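You operate a simulated robot arm through the tools that you are given. There is no shell and no other tool. Be economical: measure what you need, move in short steps, check, and stop when the job is done.

You are at the controls of a simulated robot arm. One attempt, no reset.

Task
Lock the blue plate into the tripod head.
Fine: set the balance dial to the plate's number; leave pan and tilt alone.

Only the result counts: the job must be done as asked and must still hold three seconds after the hand-in. Knocking over, shifting, dropping, spilling or breaking anything else fails it.

Robot
A 6-joint arm with a two-finger parallel gripper, fixed in place. Base frame: the origin is at the foot of the arm, x ahead of it, y to its left, z up; the work surface is at about z = 88. Lengths are in cm, angles in degrees, forces in N, time in s.
With the tool pointing down near the work surface it reaches from about 26 to 66 cm from the base axis. Its first joint turns from -66.0 to 66.0 degrees. Payload 2.9 kg.
The tool frame sits at the grasp point between the pads (the TCP): z along the fingers, y along the line on which they close. The tips reach 3 cm beyond it. Largest opening 11 cm; finger width 2, thickness 1; the body of the gripper, 4.8 by 11.2 cm, starts 5.5 cm behind the TCP.
Orientation is told as [roll, pitch, yaw] about the base's x, y, z axes, in that order, counted from this pose: with the fingers straight down and closing along the base's y, the tool's x points along the base's -x, its y along +y and its z along -z.

Tools
- The arm moves only by the tool step_arm. Its argument "motion" is a list of rows, each a list of 7 numbers: the turn, a rotation vector about the tool's x, y, z in degrees, then the shift along the tool's x, y, z in cm, then the closure in counts, from 0 (fully open) to 255 (shut). In form: [[wx, wy, wz, dx, dy, dz, claw], ...]. A call has 1 to 10 rows; each row is the pose to reach, as a shift and turn from the pose commanded when the call began, along the tool's axes at that moment. A row lasts 0.2 s, in which the tool goes at most 5 cm and 8.6 degrees; a call with a longer step from one row to the next is refused whole, and so is a gripper value outside its range. Where a pose cannot be reached the arm comes as near as it can. A force on the tool above 40 N (or 10 N above the force at the start of the call, whichever is more), or a blocked arm, ends the call early, and 0.2 s more pass. The fingers move at their own pace (about 10.8 cm/s each) and stop on an object; they squeeze with about 35 N. The grip force told is the motor's: it shows also when the fingers shut on nothing. Time passes only in rows, and 0.2 s behind the last, so rows that repeat a pose let the fingers close. It gives the time, the measured TCP pose, the force on the tool (base axes), the opening and the grip force at its end, in the units of the frame above (readings bear some noise), and new pictures: "views" is both (left out), scene, wrist or none.
- Cameras (640 x 400 px; columns grow to the right, rows downward): "scene" is fixed at [7.67, 43.19, 138.69]; the picture's right is [-0.78, -0.63, 0.00], its down [-0.35, 0.43, -0.83] and it looks along [0.52, -0.65, -0.55] (base axes); focal length 214 px, centre (320, 200). "wrist" rides on the gripper at [-3.6, 0, -5.7] in the tool frame; the picture's right is [0.00, -1.00, 0.00], its down [0.97, 0.00, -0.24] and it looks along [0.24, 0.00, 0.97] (tool axes); focal length 218 px, centre (320, 200).
- measure_at(camera, pixels): for up to 12 pixels [column, row] of the newest picture of that camera ("zoom" is the newest enlarged one), the place [x, y, z] in the base frame of the surface seen there, good to about 0.2 cm. No time passes.
- close_up(camera, box): a new picture of the part [left, top, right, bottom] of that camera's present view, enlarged. No time passes.
- close_job(): hands the job in; it is judged then, once.

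Work in short steps. Measure before you move; look again where a grasp or a placing could have gone wrong, and mend it. You have 80 turns and 120 pictures in all, those below and enlarged ones among them. Open the gripper and draw the arm clear of the work before you hand the job in, unless the task says otherwise; then end with one line.

The tools are called after "Request:" as name(argument=value, ...) on one line, values as JSON. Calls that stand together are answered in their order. step_arm: Moves the arm, as the interface text tells. Its arguments: {"type":"object","properties":{"motion":{"type":"array"},"views":{"type":"string","enum":["both","scene","wrist","none"]}},"required":["motion"]} The other tools are called the same way: measure_at (camera, pixels) gives the place of the surface under pixels of a picture; close_up (camera, box) takes an enlarged picture of a part of a camera's view; close_job () hands the job in.

At the start:

```text
t: 0.0
eef_pos: [40.79, 18.47, 125.32]
orientation: [0.0, 0.0, 0.0]
contact_force: [0.1, 0.1, -0.3]
opening: 11.01
finger_force: 0.0
```

scene: 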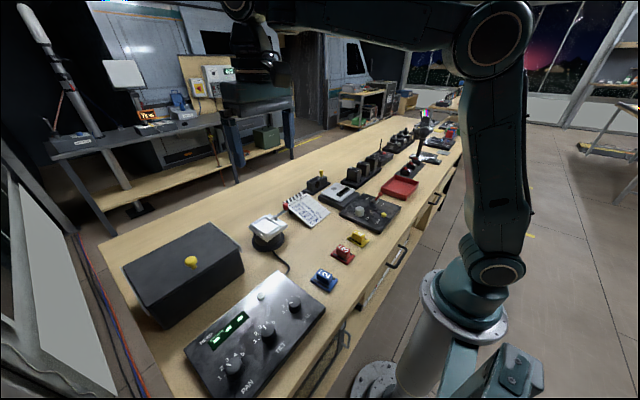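
wrist: 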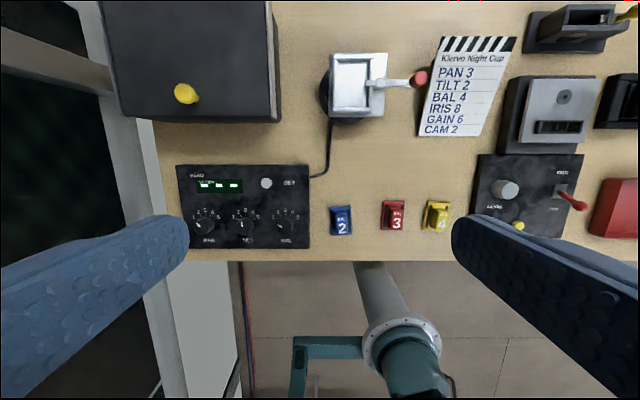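

I see the blue plate at wrist (342,220), the head at (355,85), and the control box at (243,207). I'll take enlarged views first.

Request:
close_up(camera="wrist", box=[170, 150, 320, 260])

Request:
close_up(camera="wrist", box=[300, 30, 530, 250])

Request:
close_up(camera="scene", box=[230, 190, 390, 300])

```text
3.64 times, centred on (245, 205) of wrist
```

zoom: 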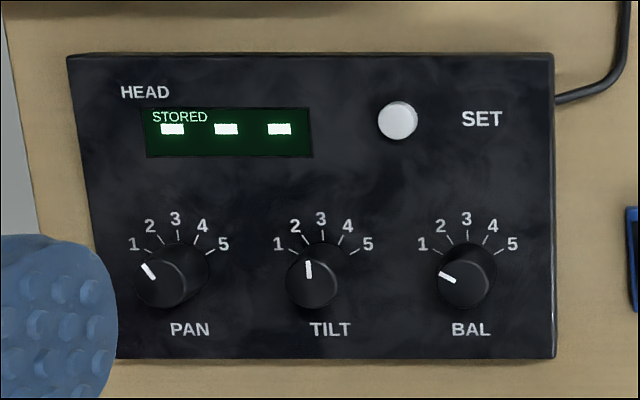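

```text
1.82 times, centred on (415, 140) of wrist
```

zoom: 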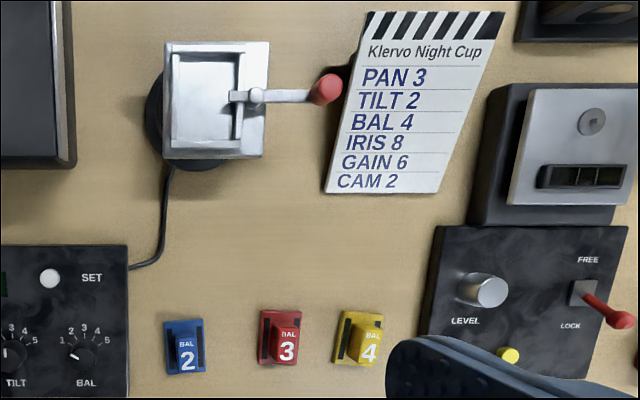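

```text
3.64 times, centred on (310, 245) of scene
```

zoom: 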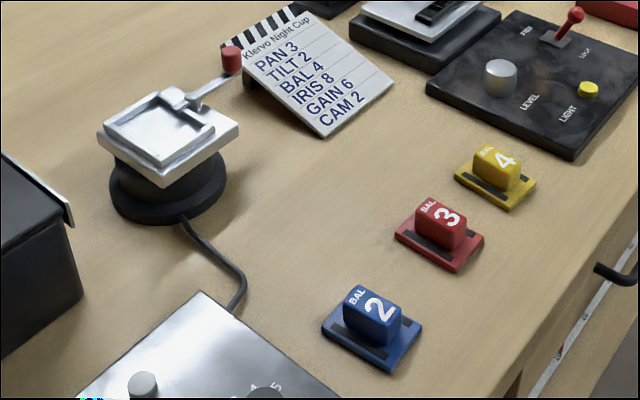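

The blue plate reads BAL 2; the balance dial points at 1. Next I measure the plate, head, lever and dial.

Request:
measure_at(camera="wrist", pixels=[[342, 228], [331, 207], [352, 207], [332, 234], [353, 234], [342, 209], [285, 226], [281, 224], [266, 183], [300, 240], [300, 175]])

Request:
measure_at(camera="scene", pixels=[[259, 239], [269, 231], [270, 218], [252, 225], [281, 213], [288, 206], [276, 215], [264, 221], [290, 222], [271, 236], [257, 227], [265, 214]])

Request:
close_up(camera="wrist", box=[310, 40, 440, 130])

Request:
close_up(camera="scene", box=[240, 195, 300, 260])

```text
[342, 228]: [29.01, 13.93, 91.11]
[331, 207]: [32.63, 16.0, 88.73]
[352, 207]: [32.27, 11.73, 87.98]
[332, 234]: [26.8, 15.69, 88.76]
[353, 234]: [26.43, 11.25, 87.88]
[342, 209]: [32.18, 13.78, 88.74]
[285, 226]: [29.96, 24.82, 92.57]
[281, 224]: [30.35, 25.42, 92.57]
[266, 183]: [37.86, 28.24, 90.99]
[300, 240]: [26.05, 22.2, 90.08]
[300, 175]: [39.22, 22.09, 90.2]
```

```text
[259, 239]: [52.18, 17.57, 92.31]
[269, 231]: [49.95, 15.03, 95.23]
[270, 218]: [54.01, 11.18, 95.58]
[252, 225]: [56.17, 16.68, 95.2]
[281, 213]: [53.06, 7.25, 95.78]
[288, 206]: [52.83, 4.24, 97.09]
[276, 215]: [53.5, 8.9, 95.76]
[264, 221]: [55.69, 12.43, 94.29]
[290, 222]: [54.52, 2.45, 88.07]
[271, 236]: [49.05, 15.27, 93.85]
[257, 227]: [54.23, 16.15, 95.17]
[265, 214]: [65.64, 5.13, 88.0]
```

```text
4.44 times, centred on (375, 85) of wrist
```

zoom: 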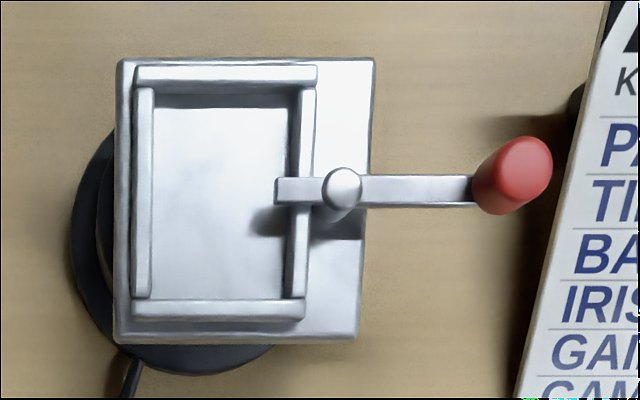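

```text
6.15 times, centred on (270, 228) of scene
```

zoom: 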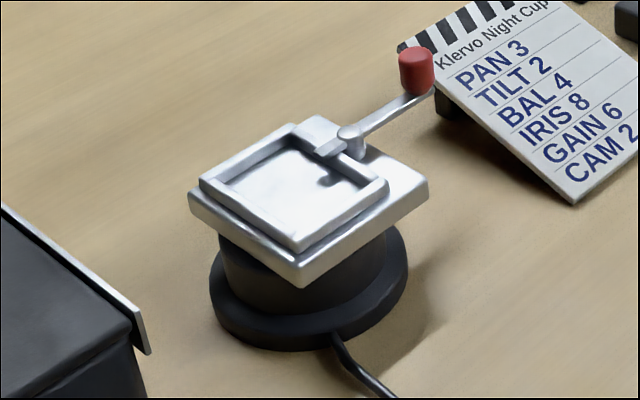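

Moving above the head for a closer look at tray and lever. From current, shift base +x 7 (tool −x), base −y 7, down 10.

Request:
step_arm(motion=[[0, 0, 0, -2.5, -2.5, 3.3, 0], [0, 0, 0, -5, -5, 6.6, 0], [0, 0, 0, -7.5, -7.5, 10, 0], [0, 0, 0, -9, -9, 12, 0]], views="wrist")

```text
t: 1.0
eef_pos: [49.87, 9.35, 113.54]
orientation: [0.0, 0.0, 0.0]
contact_force: [0.2, -0.6, -0.3]
opening: 11.01
finger_force: 0.1
```

wrist: 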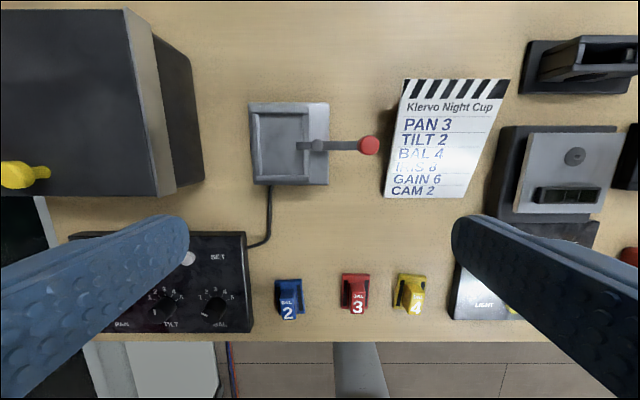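

The head is at (290,143) and the lever knob at (368,146). Enlarging and measuring.

Request:
close_up(camera="wrist", box=[240, 95, 400, 195])

Request:
measure_at(camera="wrist", pixels=[[280, 150], [253, 106], [325, 106], [253, 183], [325, 183], [299, 146], [317, 145], [340, 146], [368, 145], [404, 82], [385, 195], [430, 140]])

```text
4.00 times, centred on (320, 145) of wrist
```

zoom: 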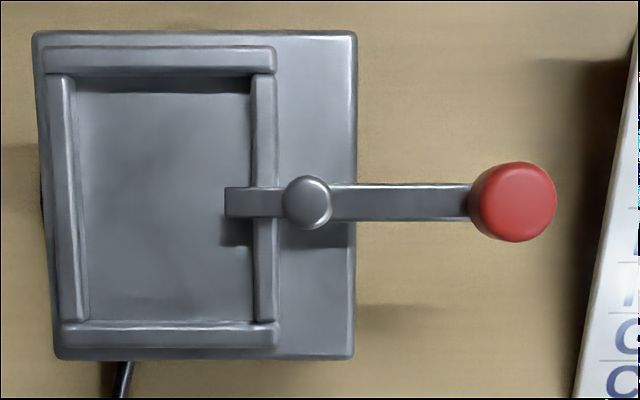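

```text
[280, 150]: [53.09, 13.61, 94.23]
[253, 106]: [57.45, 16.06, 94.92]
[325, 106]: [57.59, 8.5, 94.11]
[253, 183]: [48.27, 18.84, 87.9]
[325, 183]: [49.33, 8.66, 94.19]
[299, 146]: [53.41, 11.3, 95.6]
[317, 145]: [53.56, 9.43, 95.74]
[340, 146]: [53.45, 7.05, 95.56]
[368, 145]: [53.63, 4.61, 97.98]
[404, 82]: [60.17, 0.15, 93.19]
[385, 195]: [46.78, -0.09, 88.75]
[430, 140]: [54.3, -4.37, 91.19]
```

Request:
measure_at(camera="zoom", pixels=[[80, 200], [165, 315], [248, 280], [165, 95], [262, 120], [62, 200], [165, 330], [165, 60], [308, 195], [228, 200], [510, 195], [510, 235]])

Request:
close_up(camera="wrist", box=[265, 265, 385, 335])

```text
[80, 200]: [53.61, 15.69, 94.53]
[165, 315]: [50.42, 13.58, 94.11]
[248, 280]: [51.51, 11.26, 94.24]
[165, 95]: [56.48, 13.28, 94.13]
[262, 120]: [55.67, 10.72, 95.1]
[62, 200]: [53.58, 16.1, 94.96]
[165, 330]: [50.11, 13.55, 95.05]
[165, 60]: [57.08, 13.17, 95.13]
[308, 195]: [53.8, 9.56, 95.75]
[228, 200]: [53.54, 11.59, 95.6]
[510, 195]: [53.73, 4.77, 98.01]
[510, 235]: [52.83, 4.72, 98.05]
```

```text
5.33 times, centred on (325, 300) of wrist
```

zoom: 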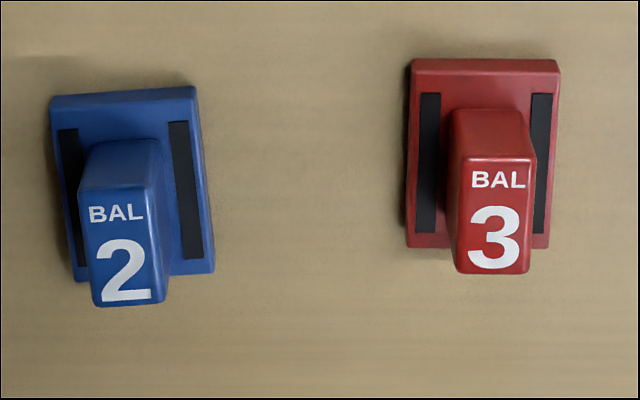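

Request:
measure_at(camera="zoom", pixels=[[55, 103], [190, 93], [210, 268], [76, 276], [83, 185], [155, 181], [97, 300], [160, 296], [128, 240], [420, 120]])

```text
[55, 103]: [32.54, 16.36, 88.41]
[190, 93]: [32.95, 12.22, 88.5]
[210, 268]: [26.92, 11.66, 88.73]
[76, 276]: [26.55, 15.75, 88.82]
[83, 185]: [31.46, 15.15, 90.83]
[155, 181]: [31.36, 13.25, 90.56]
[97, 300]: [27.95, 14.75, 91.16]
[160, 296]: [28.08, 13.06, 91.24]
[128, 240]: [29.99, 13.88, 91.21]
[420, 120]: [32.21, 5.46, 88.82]
```

The tray takes the plate in its present orientation, but the lever's tongue overhangs it, so I open the lever first. I'll shut the fingers and come down on the far (+x) side of the knob.

Request:
step_arm(motion=[[0, 0, 0, -2.5, -1.7, 2, 255], [0, 0, 0, -5, -3.4, 4, 255], [0, 0, 0, -7, -4.8, 6, 255], [0, 0, 0, -7, -4.8, 9, 255], [0, 0, 0, -7, -4.8, 11.5, 255], [0, 0, 0, -7, -4.8, 14.2, 255]])

```text
t: 2.4
eef_pos: [56.87, 4.5, 98.98]
orientation: [-0.1, 0.0, 0.1]
contact_force: [-0.3, -0.4, -0.2]
opening: 0.0
finger_force: 35.1
```

scene: 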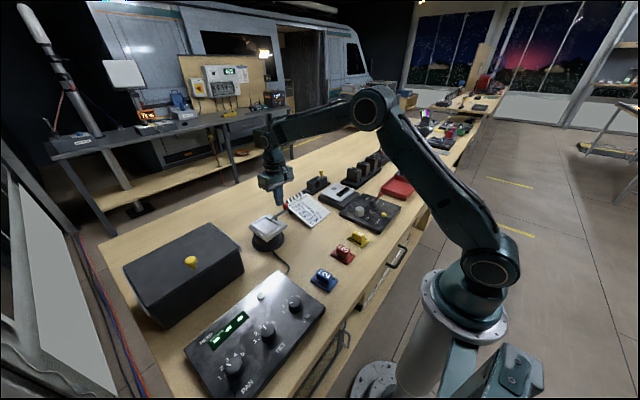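
wrist: 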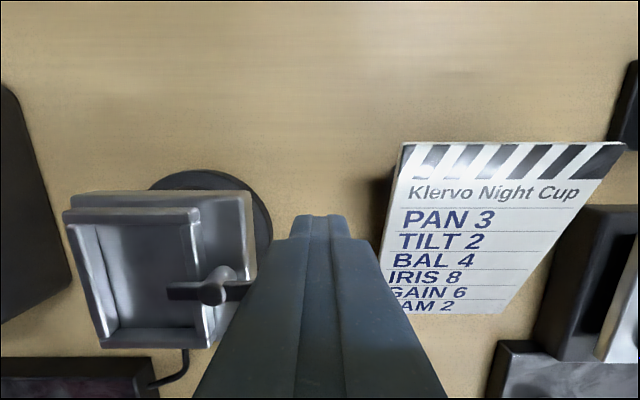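

Fingers are beside the knob. Testing a gentle push toward −x.

Request:
step_arm(motion=[[0, 0, 0, 0.8, 0, 0, 255], [0, 0, 0, 1.4, 0, 0, 255], [0, 0, 0, 2.0, -0.1, 0, 255], [0, 0, 0, 2.6, -0.2, 0, 255], [0, 0, 0, 3.1, -0.3, 0, 255]], views="wrist")

```text
t: 3.6
eef_pos: [53.77, 4.5, 99.11]
orientation: [0.0, 0.0, 0.1]
contact_force: [0.5, -0.3, 0.3]
opening: 0.01
finger_force: 34.5
```

wrist: 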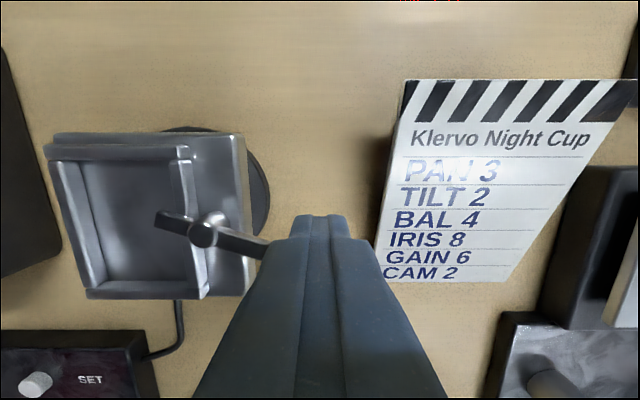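

The lever swings freely. Continuing along the arc to about 90°.

Request:
step_arm(motion=[[0, 0, 0, 1.0, 0.1, 0, 255], [0, 0, 0, 1.9, 0.2, 0, 255], [0, 0, 0, 2.8, 0.6, 0, 255], [0, 0, 0, 3.56, 1.1, 0, 255], [0, 0, 0, 4.2, 1.8, 0, 255], [0, 0, 0, 4.84, 2.5, 0, 255], [0, 0, 0, 5.28, 3.3, 0, 255]], views="wrist")

```text
t: 5.2
eef_pos: [49.26, 6.63, 99.12]
orientation: [-0.4, -1.0, -1.4]
contact_force: [5.4, -10.3, -1.7]
opening: 0.0
finger_force: 35.2
stopped in row 7: the force on the tool passed its limit (the readings are from after the stop); the commanded pose is now the measured one
```

wrist: 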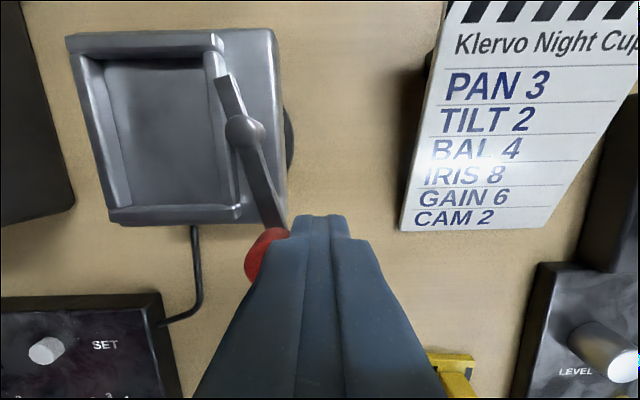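

The lever hit its stop with the tongue now alongside the wall. I back off, rise, and look at the tray.

Request:
step_arm(motion=[[0, 0, 0, -0.6, -1, 0, 255], [0, 0, 0, -0.6, -1, -4, 255], [0, 0, 0, -0.6, 0.5, -8, 255], [0, 0, 0, -0.6, 3, -12, 0], [0, 0, 0, -0.6, 3, -12, 0]], views="wrist")

Request:
close_up(camera="wrist", box=[240, 95, 400, 195])

```text
t: 6.3
eef_pos: [49.72, 10.1, 111.2]
orientation: [-0.3, -0.8, -1.1]
contact_force: [0.0, -1.3, -0.5]
opening: 10.98
finger_force: 0.2
```

wrist: 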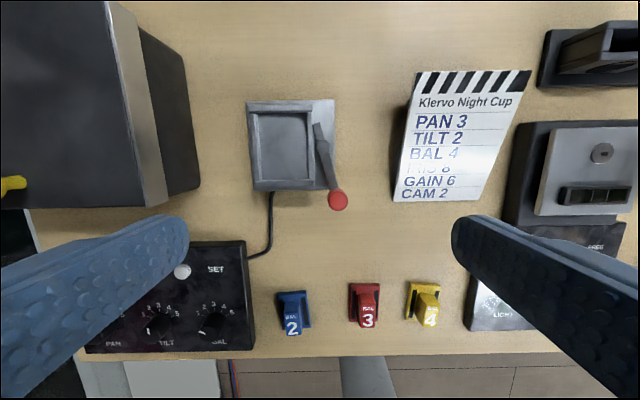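

```text
4.00 times, centred on (320, 145) of wrist
```

zoom: 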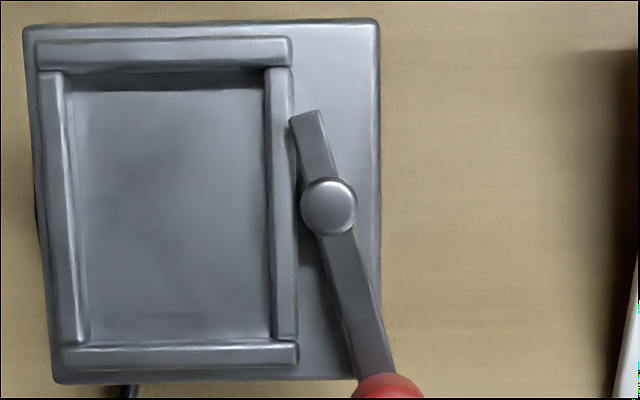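

The tray is clear. Remeasuring its inner edges and the outer frame from here.

Request:
measure_at(camera="zoom", pixels=[[72, 130], [82, 320], [267, 120], [272, 310], [110, 72], [230, 70], [110, 346], [240, 342], [170, 215], [170, 332], [170, 95]])

Request:
close_up(camera="wrist", box=[265, 280, 345, 340])

```text
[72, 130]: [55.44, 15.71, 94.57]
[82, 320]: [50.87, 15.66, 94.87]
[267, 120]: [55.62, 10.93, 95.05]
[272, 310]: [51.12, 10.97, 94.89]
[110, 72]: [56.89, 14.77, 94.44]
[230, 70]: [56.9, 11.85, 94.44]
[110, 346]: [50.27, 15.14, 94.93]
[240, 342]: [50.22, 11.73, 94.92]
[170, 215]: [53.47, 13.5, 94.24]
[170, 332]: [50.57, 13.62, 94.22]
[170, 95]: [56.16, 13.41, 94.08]
```

```text
6.67 times, centred on (305, 310) of wrist
```

zoom: 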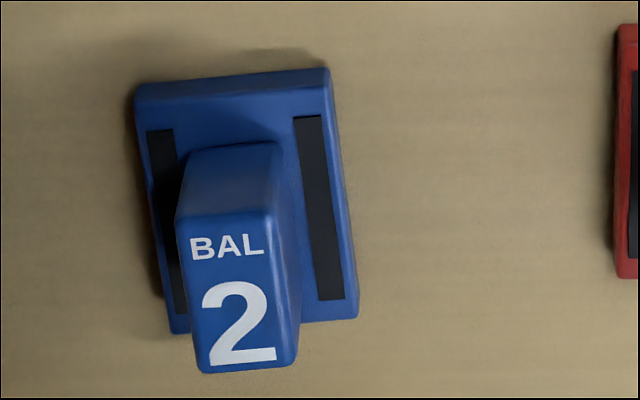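

Tray centre is about (53.55, 13.32), inner size about 4.7×6.5. Plate block centre is about (29.7, 14.05), turned about +5.6°. I move above the plate with the fingers aligned and opened halfway.

Request:
step_arm(motion=[[0, 0, -1, 3.4, 0.6, 1, 120], [0, 0, -2, 6.8, 1.2, 2, 120], [0, 0.4, -3, 10.2, 1.8, 4, 120], [-0.1, 0.8, -4, 13.6, 2.4, 6, 120], [-0.3, 0.8, -5.5, 16.9, 3.0, 8, 120], [-0.3, 0.8, -6.7, 20.07, 3.57, 10, 120], [-0.3, 0.8, -6.7, 20.07, 3.57, 10, 120]], views="wrist")

Request:
close_up(camera="wrist", box=[220, 160, 420, 320])

```text
t: 8.0
eef_pos: [29.54, 13.73, 100.92]
orientation: [-0.1, -0.1, 5.6]
contact_force: [0.4, 0.3, -0.4]
opening: 5.81
finger_force: 0.1
```

wrist: 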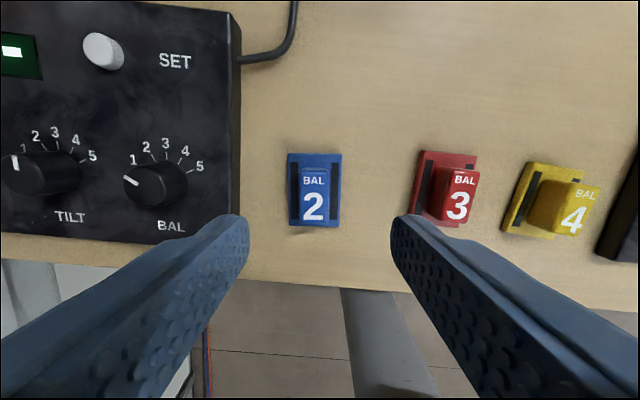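

```text
2.50 times, centred on (320, 240) of wrist
```

zoom: 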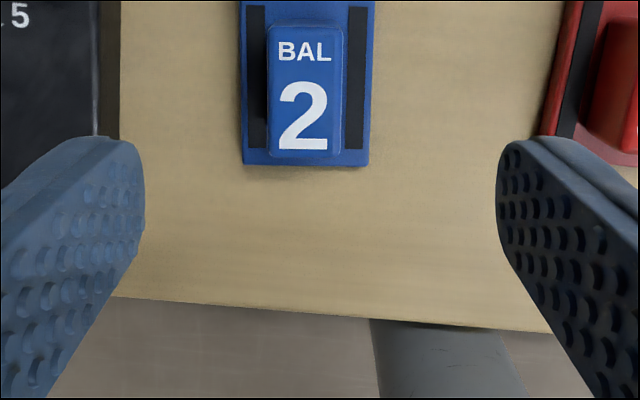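

Request:
measure_at(camera="wrist", pixels=[[289, 156], [339, 156], [338, 224], [290, 224], [303, 172], [326, 172], [304, 218], [326, 218], [314, 206], [314, 174]])

```text
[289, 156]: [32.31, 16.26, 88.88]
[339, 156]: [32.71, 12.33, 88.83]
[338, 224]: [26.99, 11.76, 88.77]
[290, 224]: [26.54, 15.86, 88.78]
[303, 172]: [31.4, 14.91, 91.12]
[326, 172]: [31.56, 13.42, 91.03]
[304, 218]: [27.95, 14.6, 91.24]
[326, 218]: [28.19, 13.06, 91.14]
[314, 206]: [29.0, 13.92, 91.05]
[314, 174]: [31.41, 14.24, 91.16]
```

Aligned. Descending onto the block with a small centring correction; tips stop about 0.5 above the flange.

Request:
step_arm(motion=[[0, 0, 0, -0.21, 0.27, 3, 120], [0, 0, 0, -0.21, 0.27, 6, 120], [0, 0, 0, -0.21, 0.27, 7.8, 120], [0, 0, 0, -0.21, 0.27, 8.5, 120], [0, 0, 0, -0.21, 0.27, 8.5, 120]], views="wrist")

```text
t: 9.2
eef_pos: [29.97, 14.11, 92.39]
orientation: [-0.1, 0.0, 5.6]
contact_force: [-0.2, -0.4, -0.2]
opening: 5.82
finger_force: 0.0
```

wrist: 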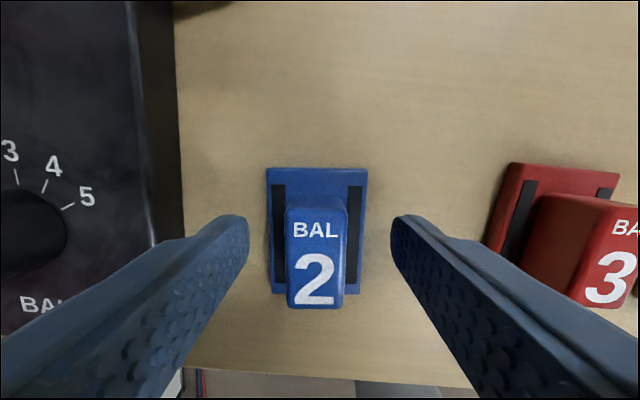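

Centred on the block. Closing, then a short lift.

Request:
step_arm(motion=[[0, 0, 0, 0, 0, 0, 255], [0, 0, 0, 0, 0, 0, 255], [0, 0, 0, 0, 0, 0, 255], [0, 0, 0, 0, 0, -1, 255], [0, 0, 0, 0, 0, -4, 255], [0, 0, 0, 0, 0, -8, 255], [0, 0, 0, 0, 0, -8, 255]], views="both")

Request:
close_up(camera="wrist", box=[240, 160, 400, 320])

```text
t: 10.8
eef_pos: [29.87, 13.88, 100.36]
orientation: [-0.1, 0.1, 5.6]
contact_force: [-0.9, -0.3, -1.0]
opening: 2.09
finger_force: 34.9
```

scene: 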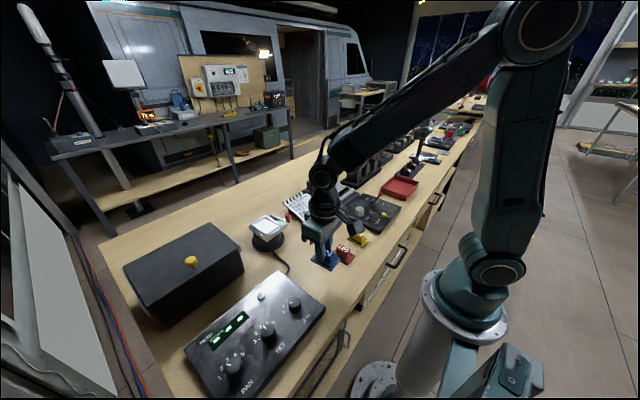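
wrist: 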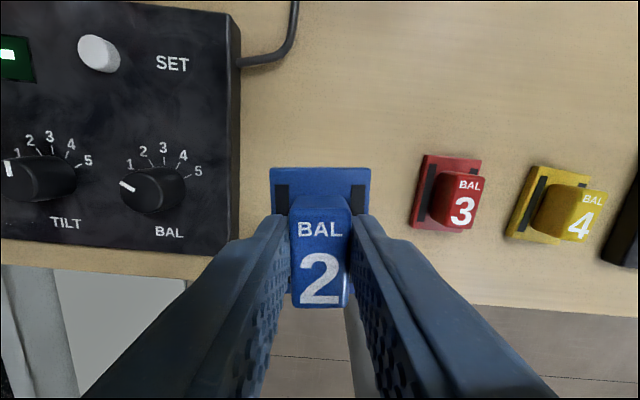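

```text
2.50 times, centred on (320, 240) of wrist
```

zoom: 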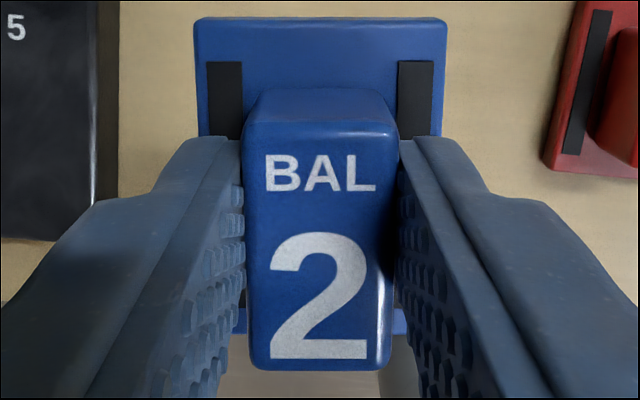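

Plate is held. Measuring its corners relative to the TCP.

Request:
measure_at(camera="zoom", pixels=[[200, 35], [440, 32], [320, 34], [404, 325], [240, 325], [255, 135], [385, 130], [260, 360], [385, 360]])

```text
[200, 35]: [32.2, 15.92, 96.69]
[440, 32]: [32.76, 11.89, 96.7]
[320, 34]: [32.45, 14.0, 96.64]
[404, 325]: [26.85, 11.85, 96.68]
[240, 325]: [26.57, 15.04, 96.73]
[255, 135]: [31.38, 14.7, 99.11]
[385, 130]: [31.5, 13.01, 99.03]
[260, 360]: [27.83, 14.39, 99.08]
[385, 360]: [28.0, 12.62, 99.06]
```

Carrying the plate above the tray at TCP z≈104.5, turning it square.

Request:
step_arm(motion=[[0, 0, 0, 0, 0, -3, 255], [0, 0, 0.6, -3, -0.34, -4.2, 255], [0, 0, 1.5, -6.5, -0.74, -4.2, 255], [0, 0, 2.5, -10.2, -1.16, -4.2, 255], [0, 0, 3.5, -14, -1.59, -4.2, 255], [0, 0, 4.5, -18, -2.05, -4.2, 255], [0, 0, 5.2, -21.5, -2.45, -4.2, 255], [0, 0, 5.6, -23.74, -2.7, -4.2, 255], [0, 0, 5.6, -23.74, -2.7, -4.2, 255], [0, 0, 5.6, -23.74, -2.7, -4.2, 255]], views="both")

Request:
close_up(camera="wrist", box=[220, 120, 420, 320])

Request:
close_up(camera="scene", box=[220, 180, 320, 260])

```text
t: 12.9
eef_pos: [53.72, 13.74, 104.54]
orientation: [-0.1, 0.0, 0.1]
contact_force: [0.4, 0.2, -0.8]
opening: 2.14
finger_force: 34.9
```

scene: 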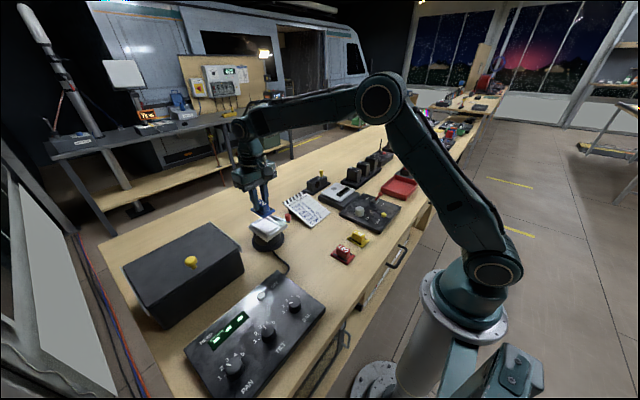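
wrist: 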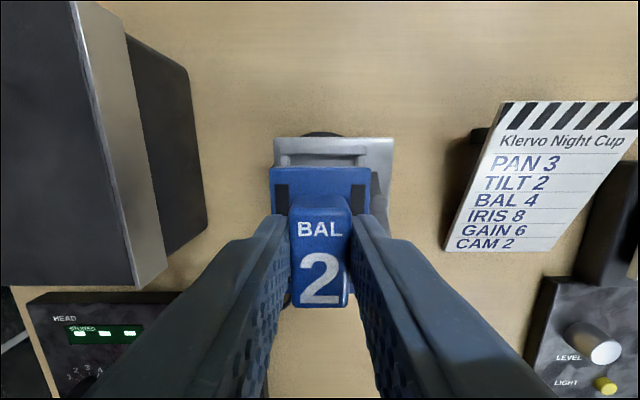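

```text
2.00 times, centred on (320, 220) of wrist
```

zoom: 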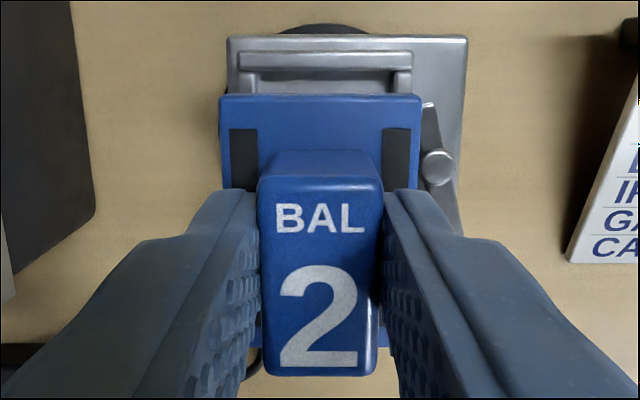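

```text
5.00 times, centred on (270, 220) of scene
```

zoom: 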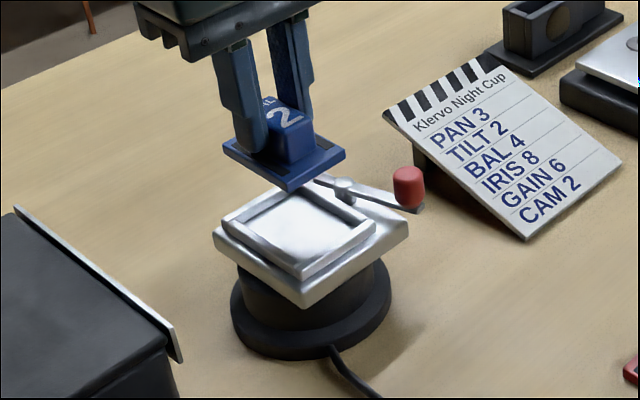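

Request:
measure_at(camera="wrist", pixels=[[273, 170], [368, 170], [320, 170], [276, 215], [296, 220], [344, 220], [295, 302], [345, 302], [282, 157], [363, 157], [322, 151], [278, 148]])

Request:
measure_at(camera="zoom", pixels=[[226, 146], [288, 186], [342, 154], [250, 195], [300, 260], [370, 220], [230, 220]])

```text
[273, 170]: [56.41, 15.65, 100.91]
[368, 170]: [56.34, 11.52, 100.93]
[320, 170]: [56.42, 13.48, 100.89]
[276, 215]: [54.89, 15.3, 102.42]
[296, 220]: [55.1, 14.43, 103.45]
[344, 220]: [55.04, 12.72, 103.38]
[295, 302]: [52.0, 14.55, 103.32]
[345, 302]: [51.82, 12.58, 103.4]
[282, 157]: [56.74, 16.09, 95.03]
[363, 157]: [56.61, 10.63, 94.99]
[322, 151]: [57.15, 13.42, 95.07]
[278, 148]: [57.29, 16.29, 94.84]
```

```text
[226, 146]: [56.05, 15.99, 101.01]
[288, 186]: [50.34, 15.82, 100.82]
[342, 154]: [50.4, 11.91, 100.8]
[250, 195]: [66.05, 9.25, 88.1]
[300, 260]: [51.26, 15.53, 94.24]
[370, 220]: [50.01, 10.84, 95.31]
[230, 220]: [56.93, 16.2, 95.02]
```

The plate centre is about (53.42, 13.58), the tray's about (53.55, 13.32). Correcting and lowering to just above the tray.

Request:
step_arm(motion=[[0, 0, 0, -0.13, -0.26, 1.5, 255], [0, 0, 0, -0.13, -0.26, 3, 255], [0, 0, 0, -0.13, -0.26, 4, 255], [0, 0, 0, -0.13, -0.26, 4.8, 255], [0, 0, 0, -0.13, -0.26, 4.8, 255]], views="both")

Request:
close_up(camera="wrist", box=[220, 120, 420, 320])

Request:
close_up(camera="scene", box=[230, 190, 310, 255])

```text
t: 14.2
eef_pos: [53.92, 13.57, 99.61]
orientation: [-0.2, 0.0, 0.0]
contact_force: [0.9, 0.1, -0.9]
opening: 2.11
finger_force: 35.7
```

scene: 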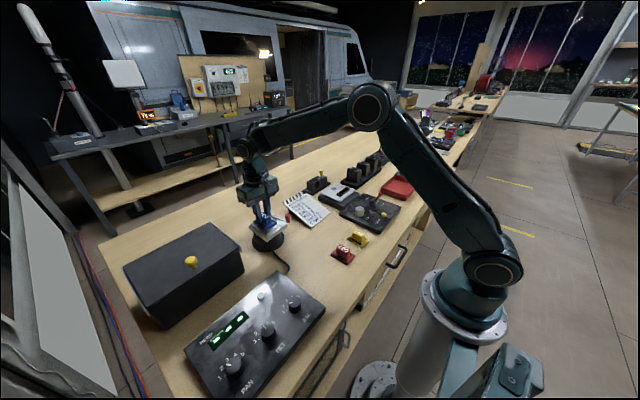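
wrist: 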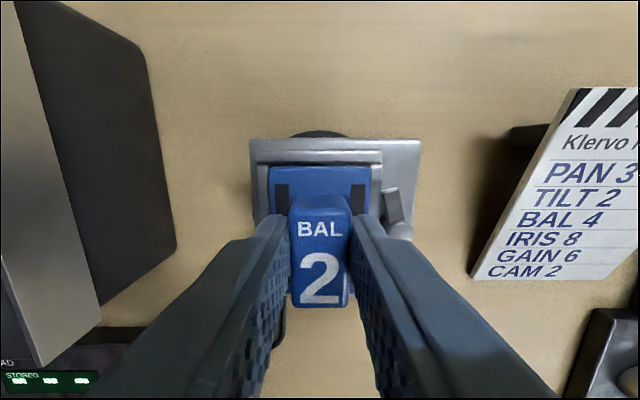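

```text
2.00 times, centred on (320, 220) of wrist
```

zoom: 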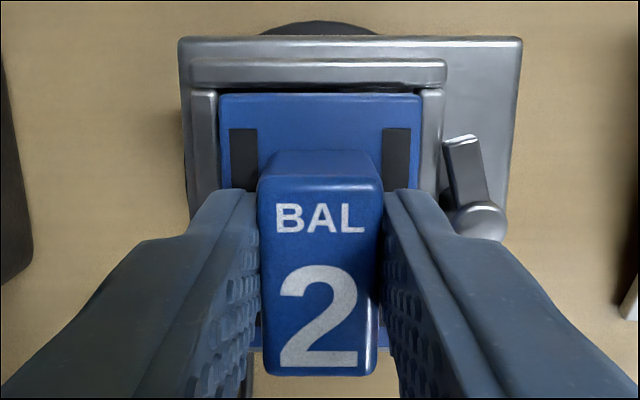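

```text
6.15 times, centred on (270, 222) of scene
```

zoom: 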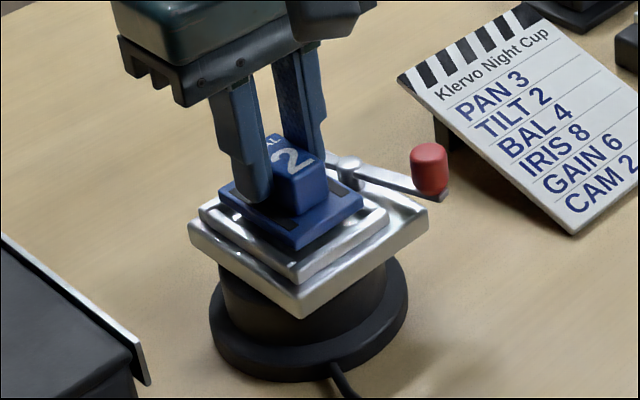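

Centred between both side walls. Lowering the last centimetre slowly.

Request:
step_arm(motion=[[0, 0, 0, 0, 0, 0.4, 255], [0, 0, 0, 0, 0, 0.7, 255], [0, 0, 0, 0, 0, 0.95, 255], [0, 0, 0, 0, 0, 0.95, 255]], views="wrist")

Request:
close_up(camera="wrist", box=[220, 120, 420, 320])

Request:
close_up(camera="scene", box=[230, 190, 310, 255])

```text
t: 15.2
eef_pos: [53.94, 13.45, 98.9]
orientation: [-0.2, 0.0, 0.0]
contact_force: [-1.1, -0.5, -1.0]
opening: 2.14
finger_force: 35.4
```

wrist: 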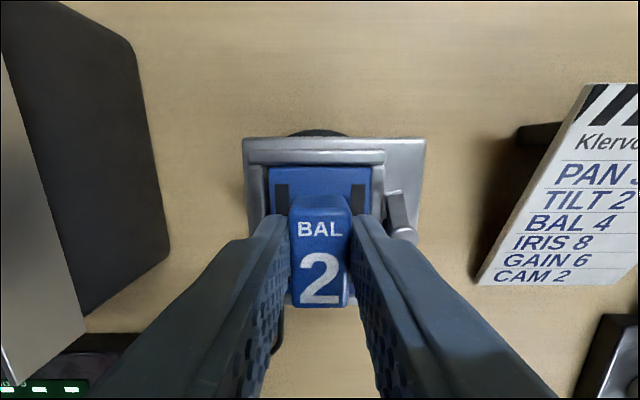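

```text
2.00 times, centred on (320, 220) of wrist
```

zoom: 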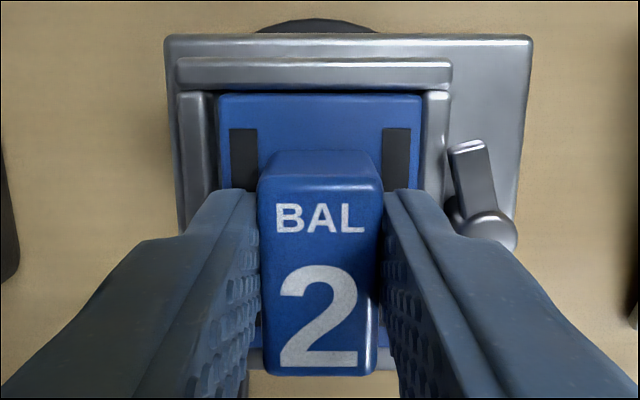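

```text
6.15 times, centred on (270, 222) of scene
```

zoom: 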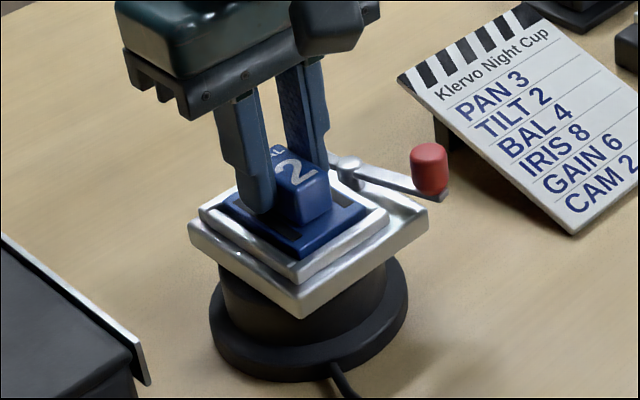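

Request:
measure_at(camera="zoom", pixels=[[295, 246], [355, 210], [235, 205], [265, 228], [300, 270], [330, 225]])

Request:
measure_at(camera="wrist", pixels=[[275, 175], [320, 175], [366, 175], [260, 175], [378, 175]])

```text
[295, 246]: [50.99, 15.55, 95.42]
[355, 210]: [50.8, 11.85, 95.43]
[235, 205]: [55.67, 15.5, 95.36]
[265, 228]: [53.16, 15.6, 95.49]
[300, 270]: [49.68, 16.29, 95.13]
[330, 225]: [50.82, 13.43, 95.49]
```

```text
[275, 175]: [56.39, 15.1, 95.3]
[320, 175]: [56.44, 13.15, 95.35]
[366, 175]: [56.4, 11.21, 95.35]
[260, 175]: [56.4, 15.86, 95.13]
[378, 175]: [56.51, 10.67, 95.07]
```

Flange top is at 95.4, still about 0.4 up and no contact yet. Lowering more.

Request:
step_arm(motion=[[0, 0, 0, 0, 0, 0.2, 255], [0, 0, 0, 0, 0, 0.4, 255], [0, 0, 0, 0, 0, 0.45, 255]], views="wrist")

Request:
measure_at(camera="wrist", pixels=[[275, 175], [320, 175], [366, 175], [260, 175], [378, 175]])

```text
t: 15.9
eef_pos: [53.98, 13.28, 98.51]
orientation: [0.0, -0.1, 0.0]
contact_force: [-1.5, 0.5, 9.3]
opening: 2.13
finger_force: 35.0
```

wrist: 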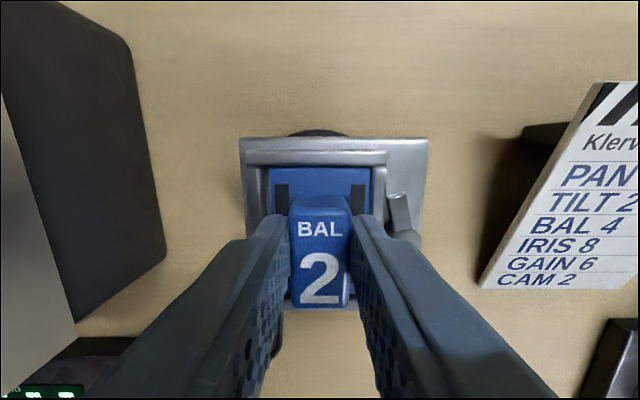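

```text
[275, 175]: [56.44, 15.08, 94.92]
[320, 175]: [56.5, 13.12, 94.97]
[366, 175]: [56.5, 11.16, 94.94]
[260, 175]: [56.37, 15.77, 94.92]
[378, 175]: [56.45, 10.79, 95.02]
```

Seated: contact 9 N, flange at 94.95. Opening slightly and rising straight up.

Request:
step_arm(motion=[[0, 0, 0, 0, 0, -0.05, 183], [0, 0, 0, 0, 0, -0.05, 183], [0, 0, 0, 0, 0, -0.05, 183], [0, 0, 0, 0, 0, -2, 183], [0, 0, 0, 0, 0, -5, 183], [0, 0, 0, 0, 0, -9, 183], [0, 0, 0, 3, -3.2, -11, 183], [0, 0, 0, 3, -3.2, -11, 183]], views="wrist")

Request:
close_up(camera="wrist", box=[240, 75, 400, 195])

Request:
close_up(camera="scene", box=[230, 190, 310, 255])

```text
t: 17.8
eef_pos: [50.89, 10.13, 109.62]
orientation: [0.0, 0.0, 0.0]
contact_force: [1.0, -0.7, -0.5]
opening: 3.12
finger_force: 0.1
```

wrist: 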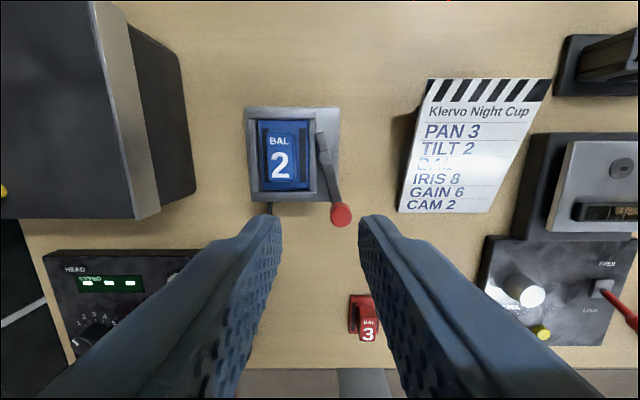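

```text
3.33 times, centred on (320, 135) of wrist
```

zoom: 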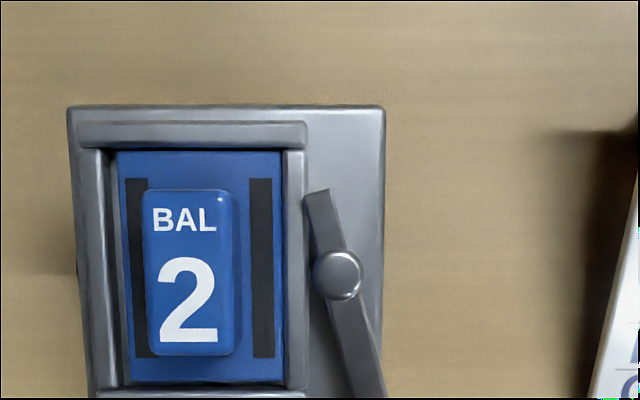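

```text
6.15 times, centred on (270, 222) of scene
```

zoom: 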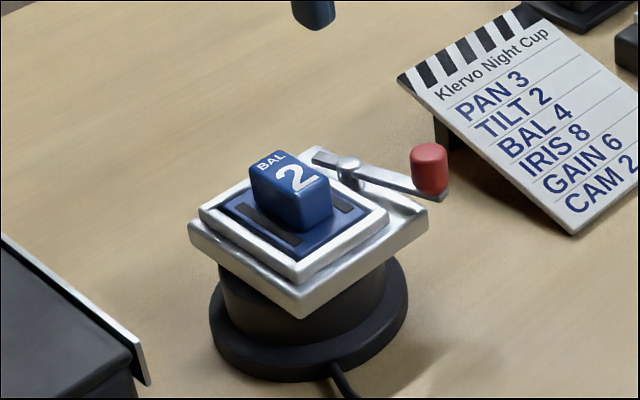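

The plate is seated in the tray. Locating the knob for the return swing.

Request:
measure_at(camera="wrist", pixels=[[341, 213], [335, 215], [348, 215], [341, 222], [322, 155], [341, 206]])

```text
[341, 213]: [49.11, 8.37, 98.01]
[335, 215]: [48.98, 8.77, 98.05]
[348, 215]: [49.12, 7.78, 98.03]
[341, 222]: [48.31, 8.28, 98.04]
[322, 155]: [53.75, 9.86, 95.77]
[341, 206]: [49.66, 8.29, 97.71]
```

Knob centre is about (49.05, 8.2), so the lever is at about 73°. I shut the fingers and come down on its tray side at (48.2, 10.5).

Request:
step_arm(motion=[[0, 0, 0, 1.5, 0.2, 1, 255], [0, 0, 0, 2.7, 0.4, 3, 255], [0, 0, 0, 2.7, 0.4, 6.5, 255], [0, 0, 0, 2.7, 0.4, 9, 255], [0, 0, 0, 2.7, 0.4, 10.5, 255], [0, 0, 0, 2.7, 0.4, 10.5, 255]], views="wrist")

Request:
close_up(camera="scene", box=[230, 180, 310, 245])

```text
t: 19.1
eef_pos: [48.12, 10.67, 98.89]
orientation: [-0.1, -0.1, 0.0]
contact_force: [1.3, -0.3, 0.4]
opening: 0.0
finger_force: 34.8
```

wrist: 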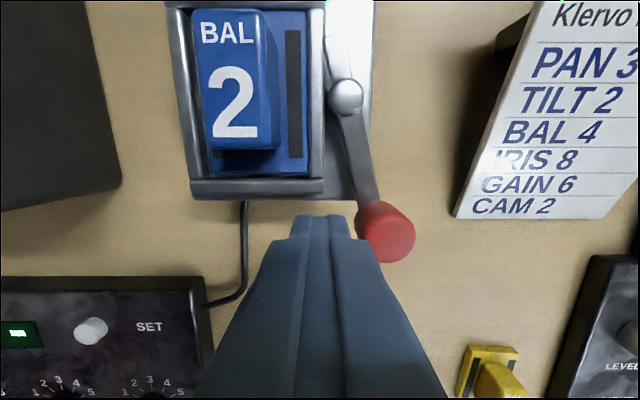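

```text
6.15 times, centred on (270, 212) of scene
```

zoom: 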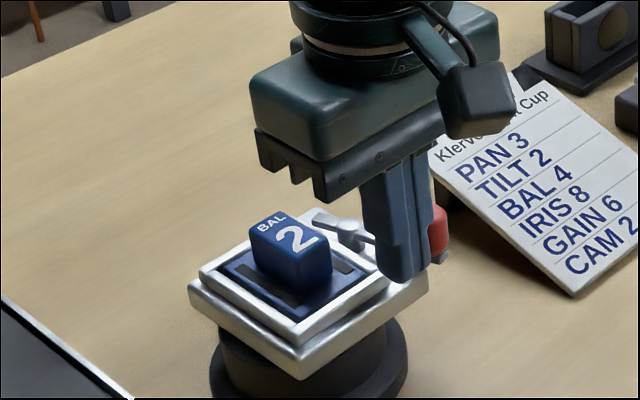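

Fingers are beside the knob. Sweeping it back along the arc to the locked position.

Request:
step_arm(motion=[[0, 0, 0, -0.1, -0.8, 0, 255], [0, 0, 0, -0.2, -1.6, 0, 255], [0, 0, 0, -0.38, -2.3, 0, 255], [0, 0, 0, -0.56, -2.91, 0, 255], [0, 0, 0, -0.9, -3.5, 0, 255], [0, 0, 0, -1.23, -4.09, 0, 255], [0, 0, 0, -1.7, -4.6, 0, 255], [0, 0, 0, -2.19, -5.05, 0, 255], [0, 0, 0, -2.8, -5.4, 0, 255], [0, 0, 0, -3.4, -5.7, 0, 255]], views="wrist")

Request:
close_up(camera="scene", box=[230, 190, 310, 255])

```text
t: 21.4
eef_pos: [51.56, 4.89, 98.97]
orientation: [0.0, 0.2, 0.1]
contact_force: [-9.6, 4.4, 2.2]
opening: 0.0
finger_force: 35.5
```

wrist: 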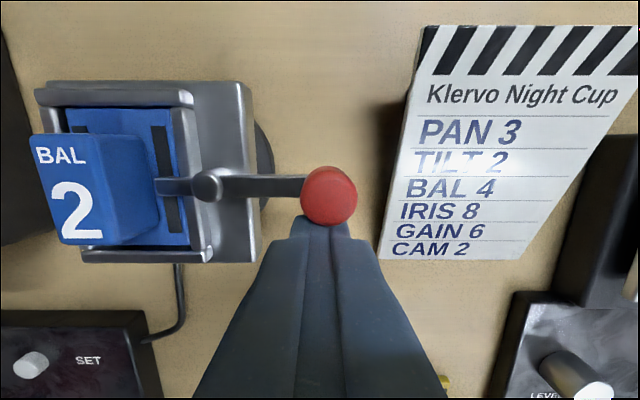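

```text
6.15 times, centred on (270, 222) of scene
```

zoom: 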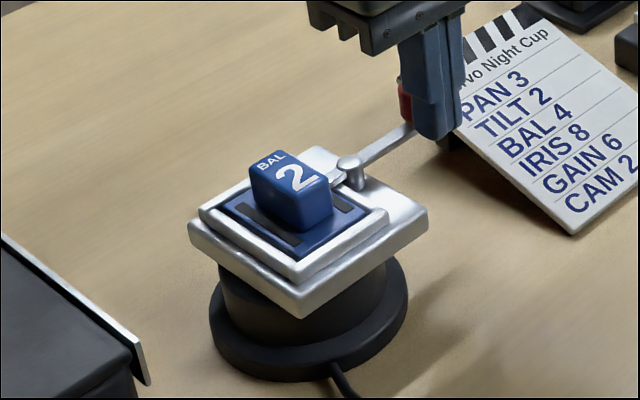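

The tongue is over the plate; the lever is nearly at its original angle with about 10 N. I push slightly more to find the stop.

Request:
step_arm(motion=[[0, 0, 0, -0.15, 0, 0, 255], [0, 0, 0, -0.3, 0, 0, 255], [0, 0, 0, -0.3, 0, 0, 255]], views="none")

```text
t: 22.1
eef_pos: [51.64, 4.86, 98.97]
orientation: [-0.1, 0.6, 0.1]
contact_force: [-31.2, 5.1, 5.0]
opening: 0.0
finger_force: 34.9
```

Force rose to 31 N with no motion: that is the end stop. Backing off toward −x, rising, and inspecting.

Request:
step_arm(motion=[[0, 0, 0, 1, 0, 0, 255], [0, 0, 0, 1.5, 0, -3, 255], [0, 0, 0, 1.5, 1, -7, 255], [0, 0, 0, 1.5, 4, -10, 255], [0, 0, 0, 1.5, 4, -10, 255]], views="wrist")

Request:
close_up(camera="wrist", box=[230, 85, 390, 195])

```text
t: 23.4
eef_pos: [50.45, 9.04, 109.17]
orientation: [-0.2, -0.1, -0.1]
contact_force: [0.2, -0.7, 0.5]
opening: 0.01
finger_force: 35.2
```

wrist: 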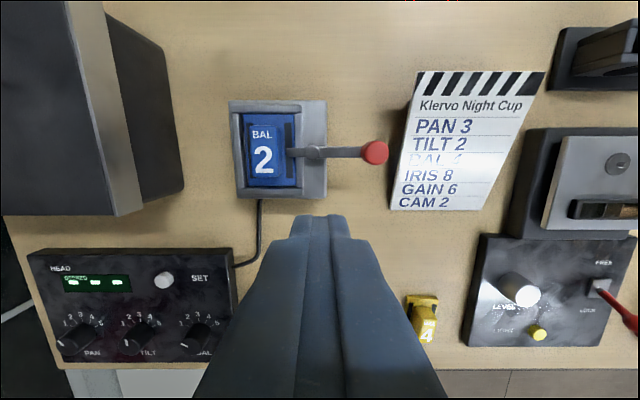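

```text
3.64 times, centred on (310, 140) of wrist
```

zoom: 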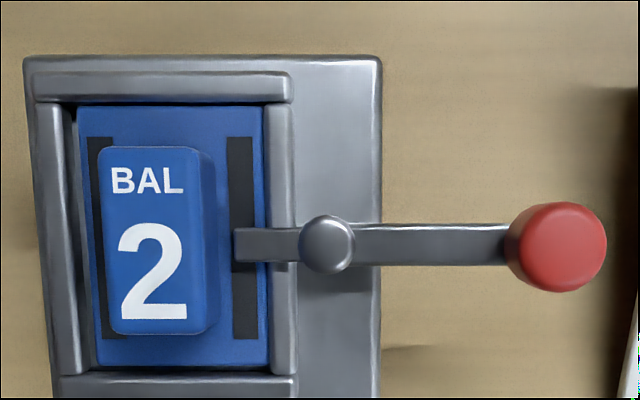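

Locked with the tongue over the plate. Now over to the balance dial near (30, 24.8): first −x, then +y.

Request:
step_arm(motion=[[0, 0, 0, 4.5, 1, 0, 200], [0, 0, 0, 9, 2.5, 0, 150], [0, 0, 0, 13, 5, 0, 150], [0, 0, 0, 16.5, 8, 0.5, 150], [0, 0, 0, 19, 11.5, 2, 150], [0, 0, 0, 20.4, 15, 4, 150], [0, 0, 0, 20.4, 15.8, 5, 150], [0, 0, 0, 20.4, 15.8, 5, 150]], views="wrist")

Request:
close_up(camera="wrist", box=[260, 140, 400, 240])

```text
t: 25.1
eef_pos: [29.89, 24.82, 103.7]
orientation: [-0.1, -0.3, 0.0]
contact_force: [0.2, 0.7, 0.1]
opening: 4.55
finger_force: 0.0
```

wrist: 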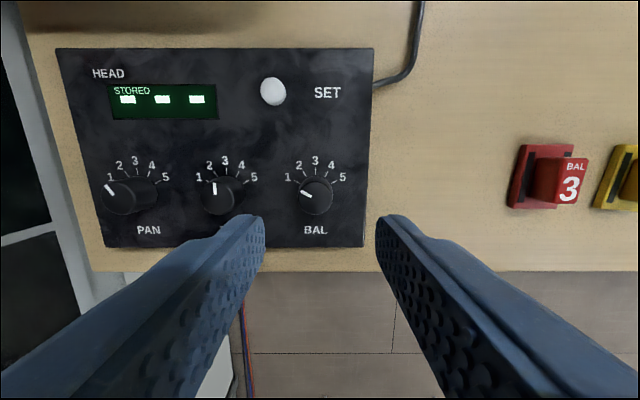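

```text
4.00 times, centred on (330, 190) of wrist
```

zoom: 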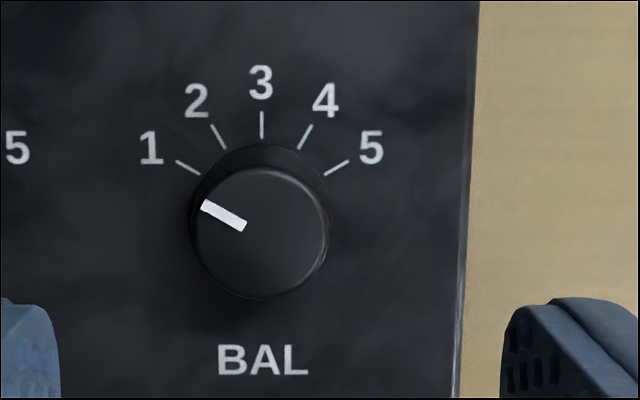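

The BAL pointer is at 1; marks are 30° apart, so it needs 30° clockwise from above. Measuring the knob.

Request:
measure_at(camera="zoom", pixels=[[265, 225], [198, 225], [326, 225], [262, 175], [262, 285], [240, 222], [205, 207], [400, 225], [188, 167], [218, 137]])

Request:
measure_at(camera="wrist", pixels=[[217, 190], [235, 192], [272, 90], [272, 105], [285, 92], [315, 220]])

```text
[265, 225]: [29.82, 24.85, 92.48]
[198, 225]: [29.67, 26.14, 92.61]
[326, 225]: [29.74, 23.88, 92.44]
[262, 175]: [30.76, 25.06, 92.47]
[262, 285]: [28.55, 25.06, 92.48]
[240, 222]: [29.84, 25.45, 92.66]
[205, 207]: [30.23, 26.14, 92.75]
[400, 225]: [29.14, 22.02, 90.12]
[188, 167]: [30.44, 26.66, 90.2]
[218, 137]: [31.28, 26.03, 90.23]
```

```text
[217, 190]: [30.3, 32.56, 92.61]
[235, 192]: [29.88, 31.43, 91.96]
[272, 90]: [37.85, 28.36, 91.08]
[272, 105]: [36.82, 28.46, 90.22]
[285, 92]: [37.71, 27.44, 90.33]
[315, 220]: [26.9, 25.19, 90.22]
```

Knob axis is about (29.7, 25.0), diameter 2.3, top 92.5. Descending around it with tips at about z 91.

Request:
step_arm(motion=[[0, 0, 0, 0.15, 0.17, 3.5, 150], [0, 0, 0, 0.15, 0.17, 7, 150], [0, 0, 0, 0.15, 0.17, 9, 150], [0, 0, 0, 0.15, 0.17, 9.7, 150], [0, 0, 0, 0.15, 0.17, 9.7, 150]], views="wrist")

```text
t: 26.4
eef_pos: [29.96, 24.84, 94.08]
orientation: [-0.1, 0.0, 0.0]
contact_force: [-0.7, 0.2, 1.0]
opening: 4.53
finger_force: 0.2
```

wrist: 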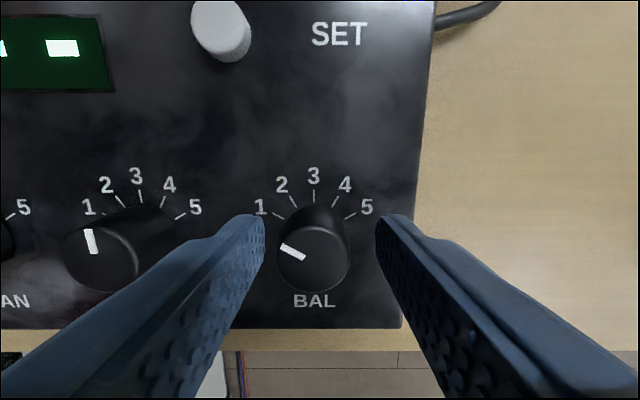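

Request:
measure_at(camera="wrist", pixels=[[281, 256], [344, 256], [313, 230], [313, 285], [313, 256]])

```text
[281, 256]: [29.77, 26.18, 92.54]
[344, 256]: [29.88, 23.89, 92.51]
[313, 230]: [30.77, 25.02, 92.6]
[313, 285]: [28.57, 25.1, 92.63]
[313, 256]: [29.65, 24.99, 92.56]
```

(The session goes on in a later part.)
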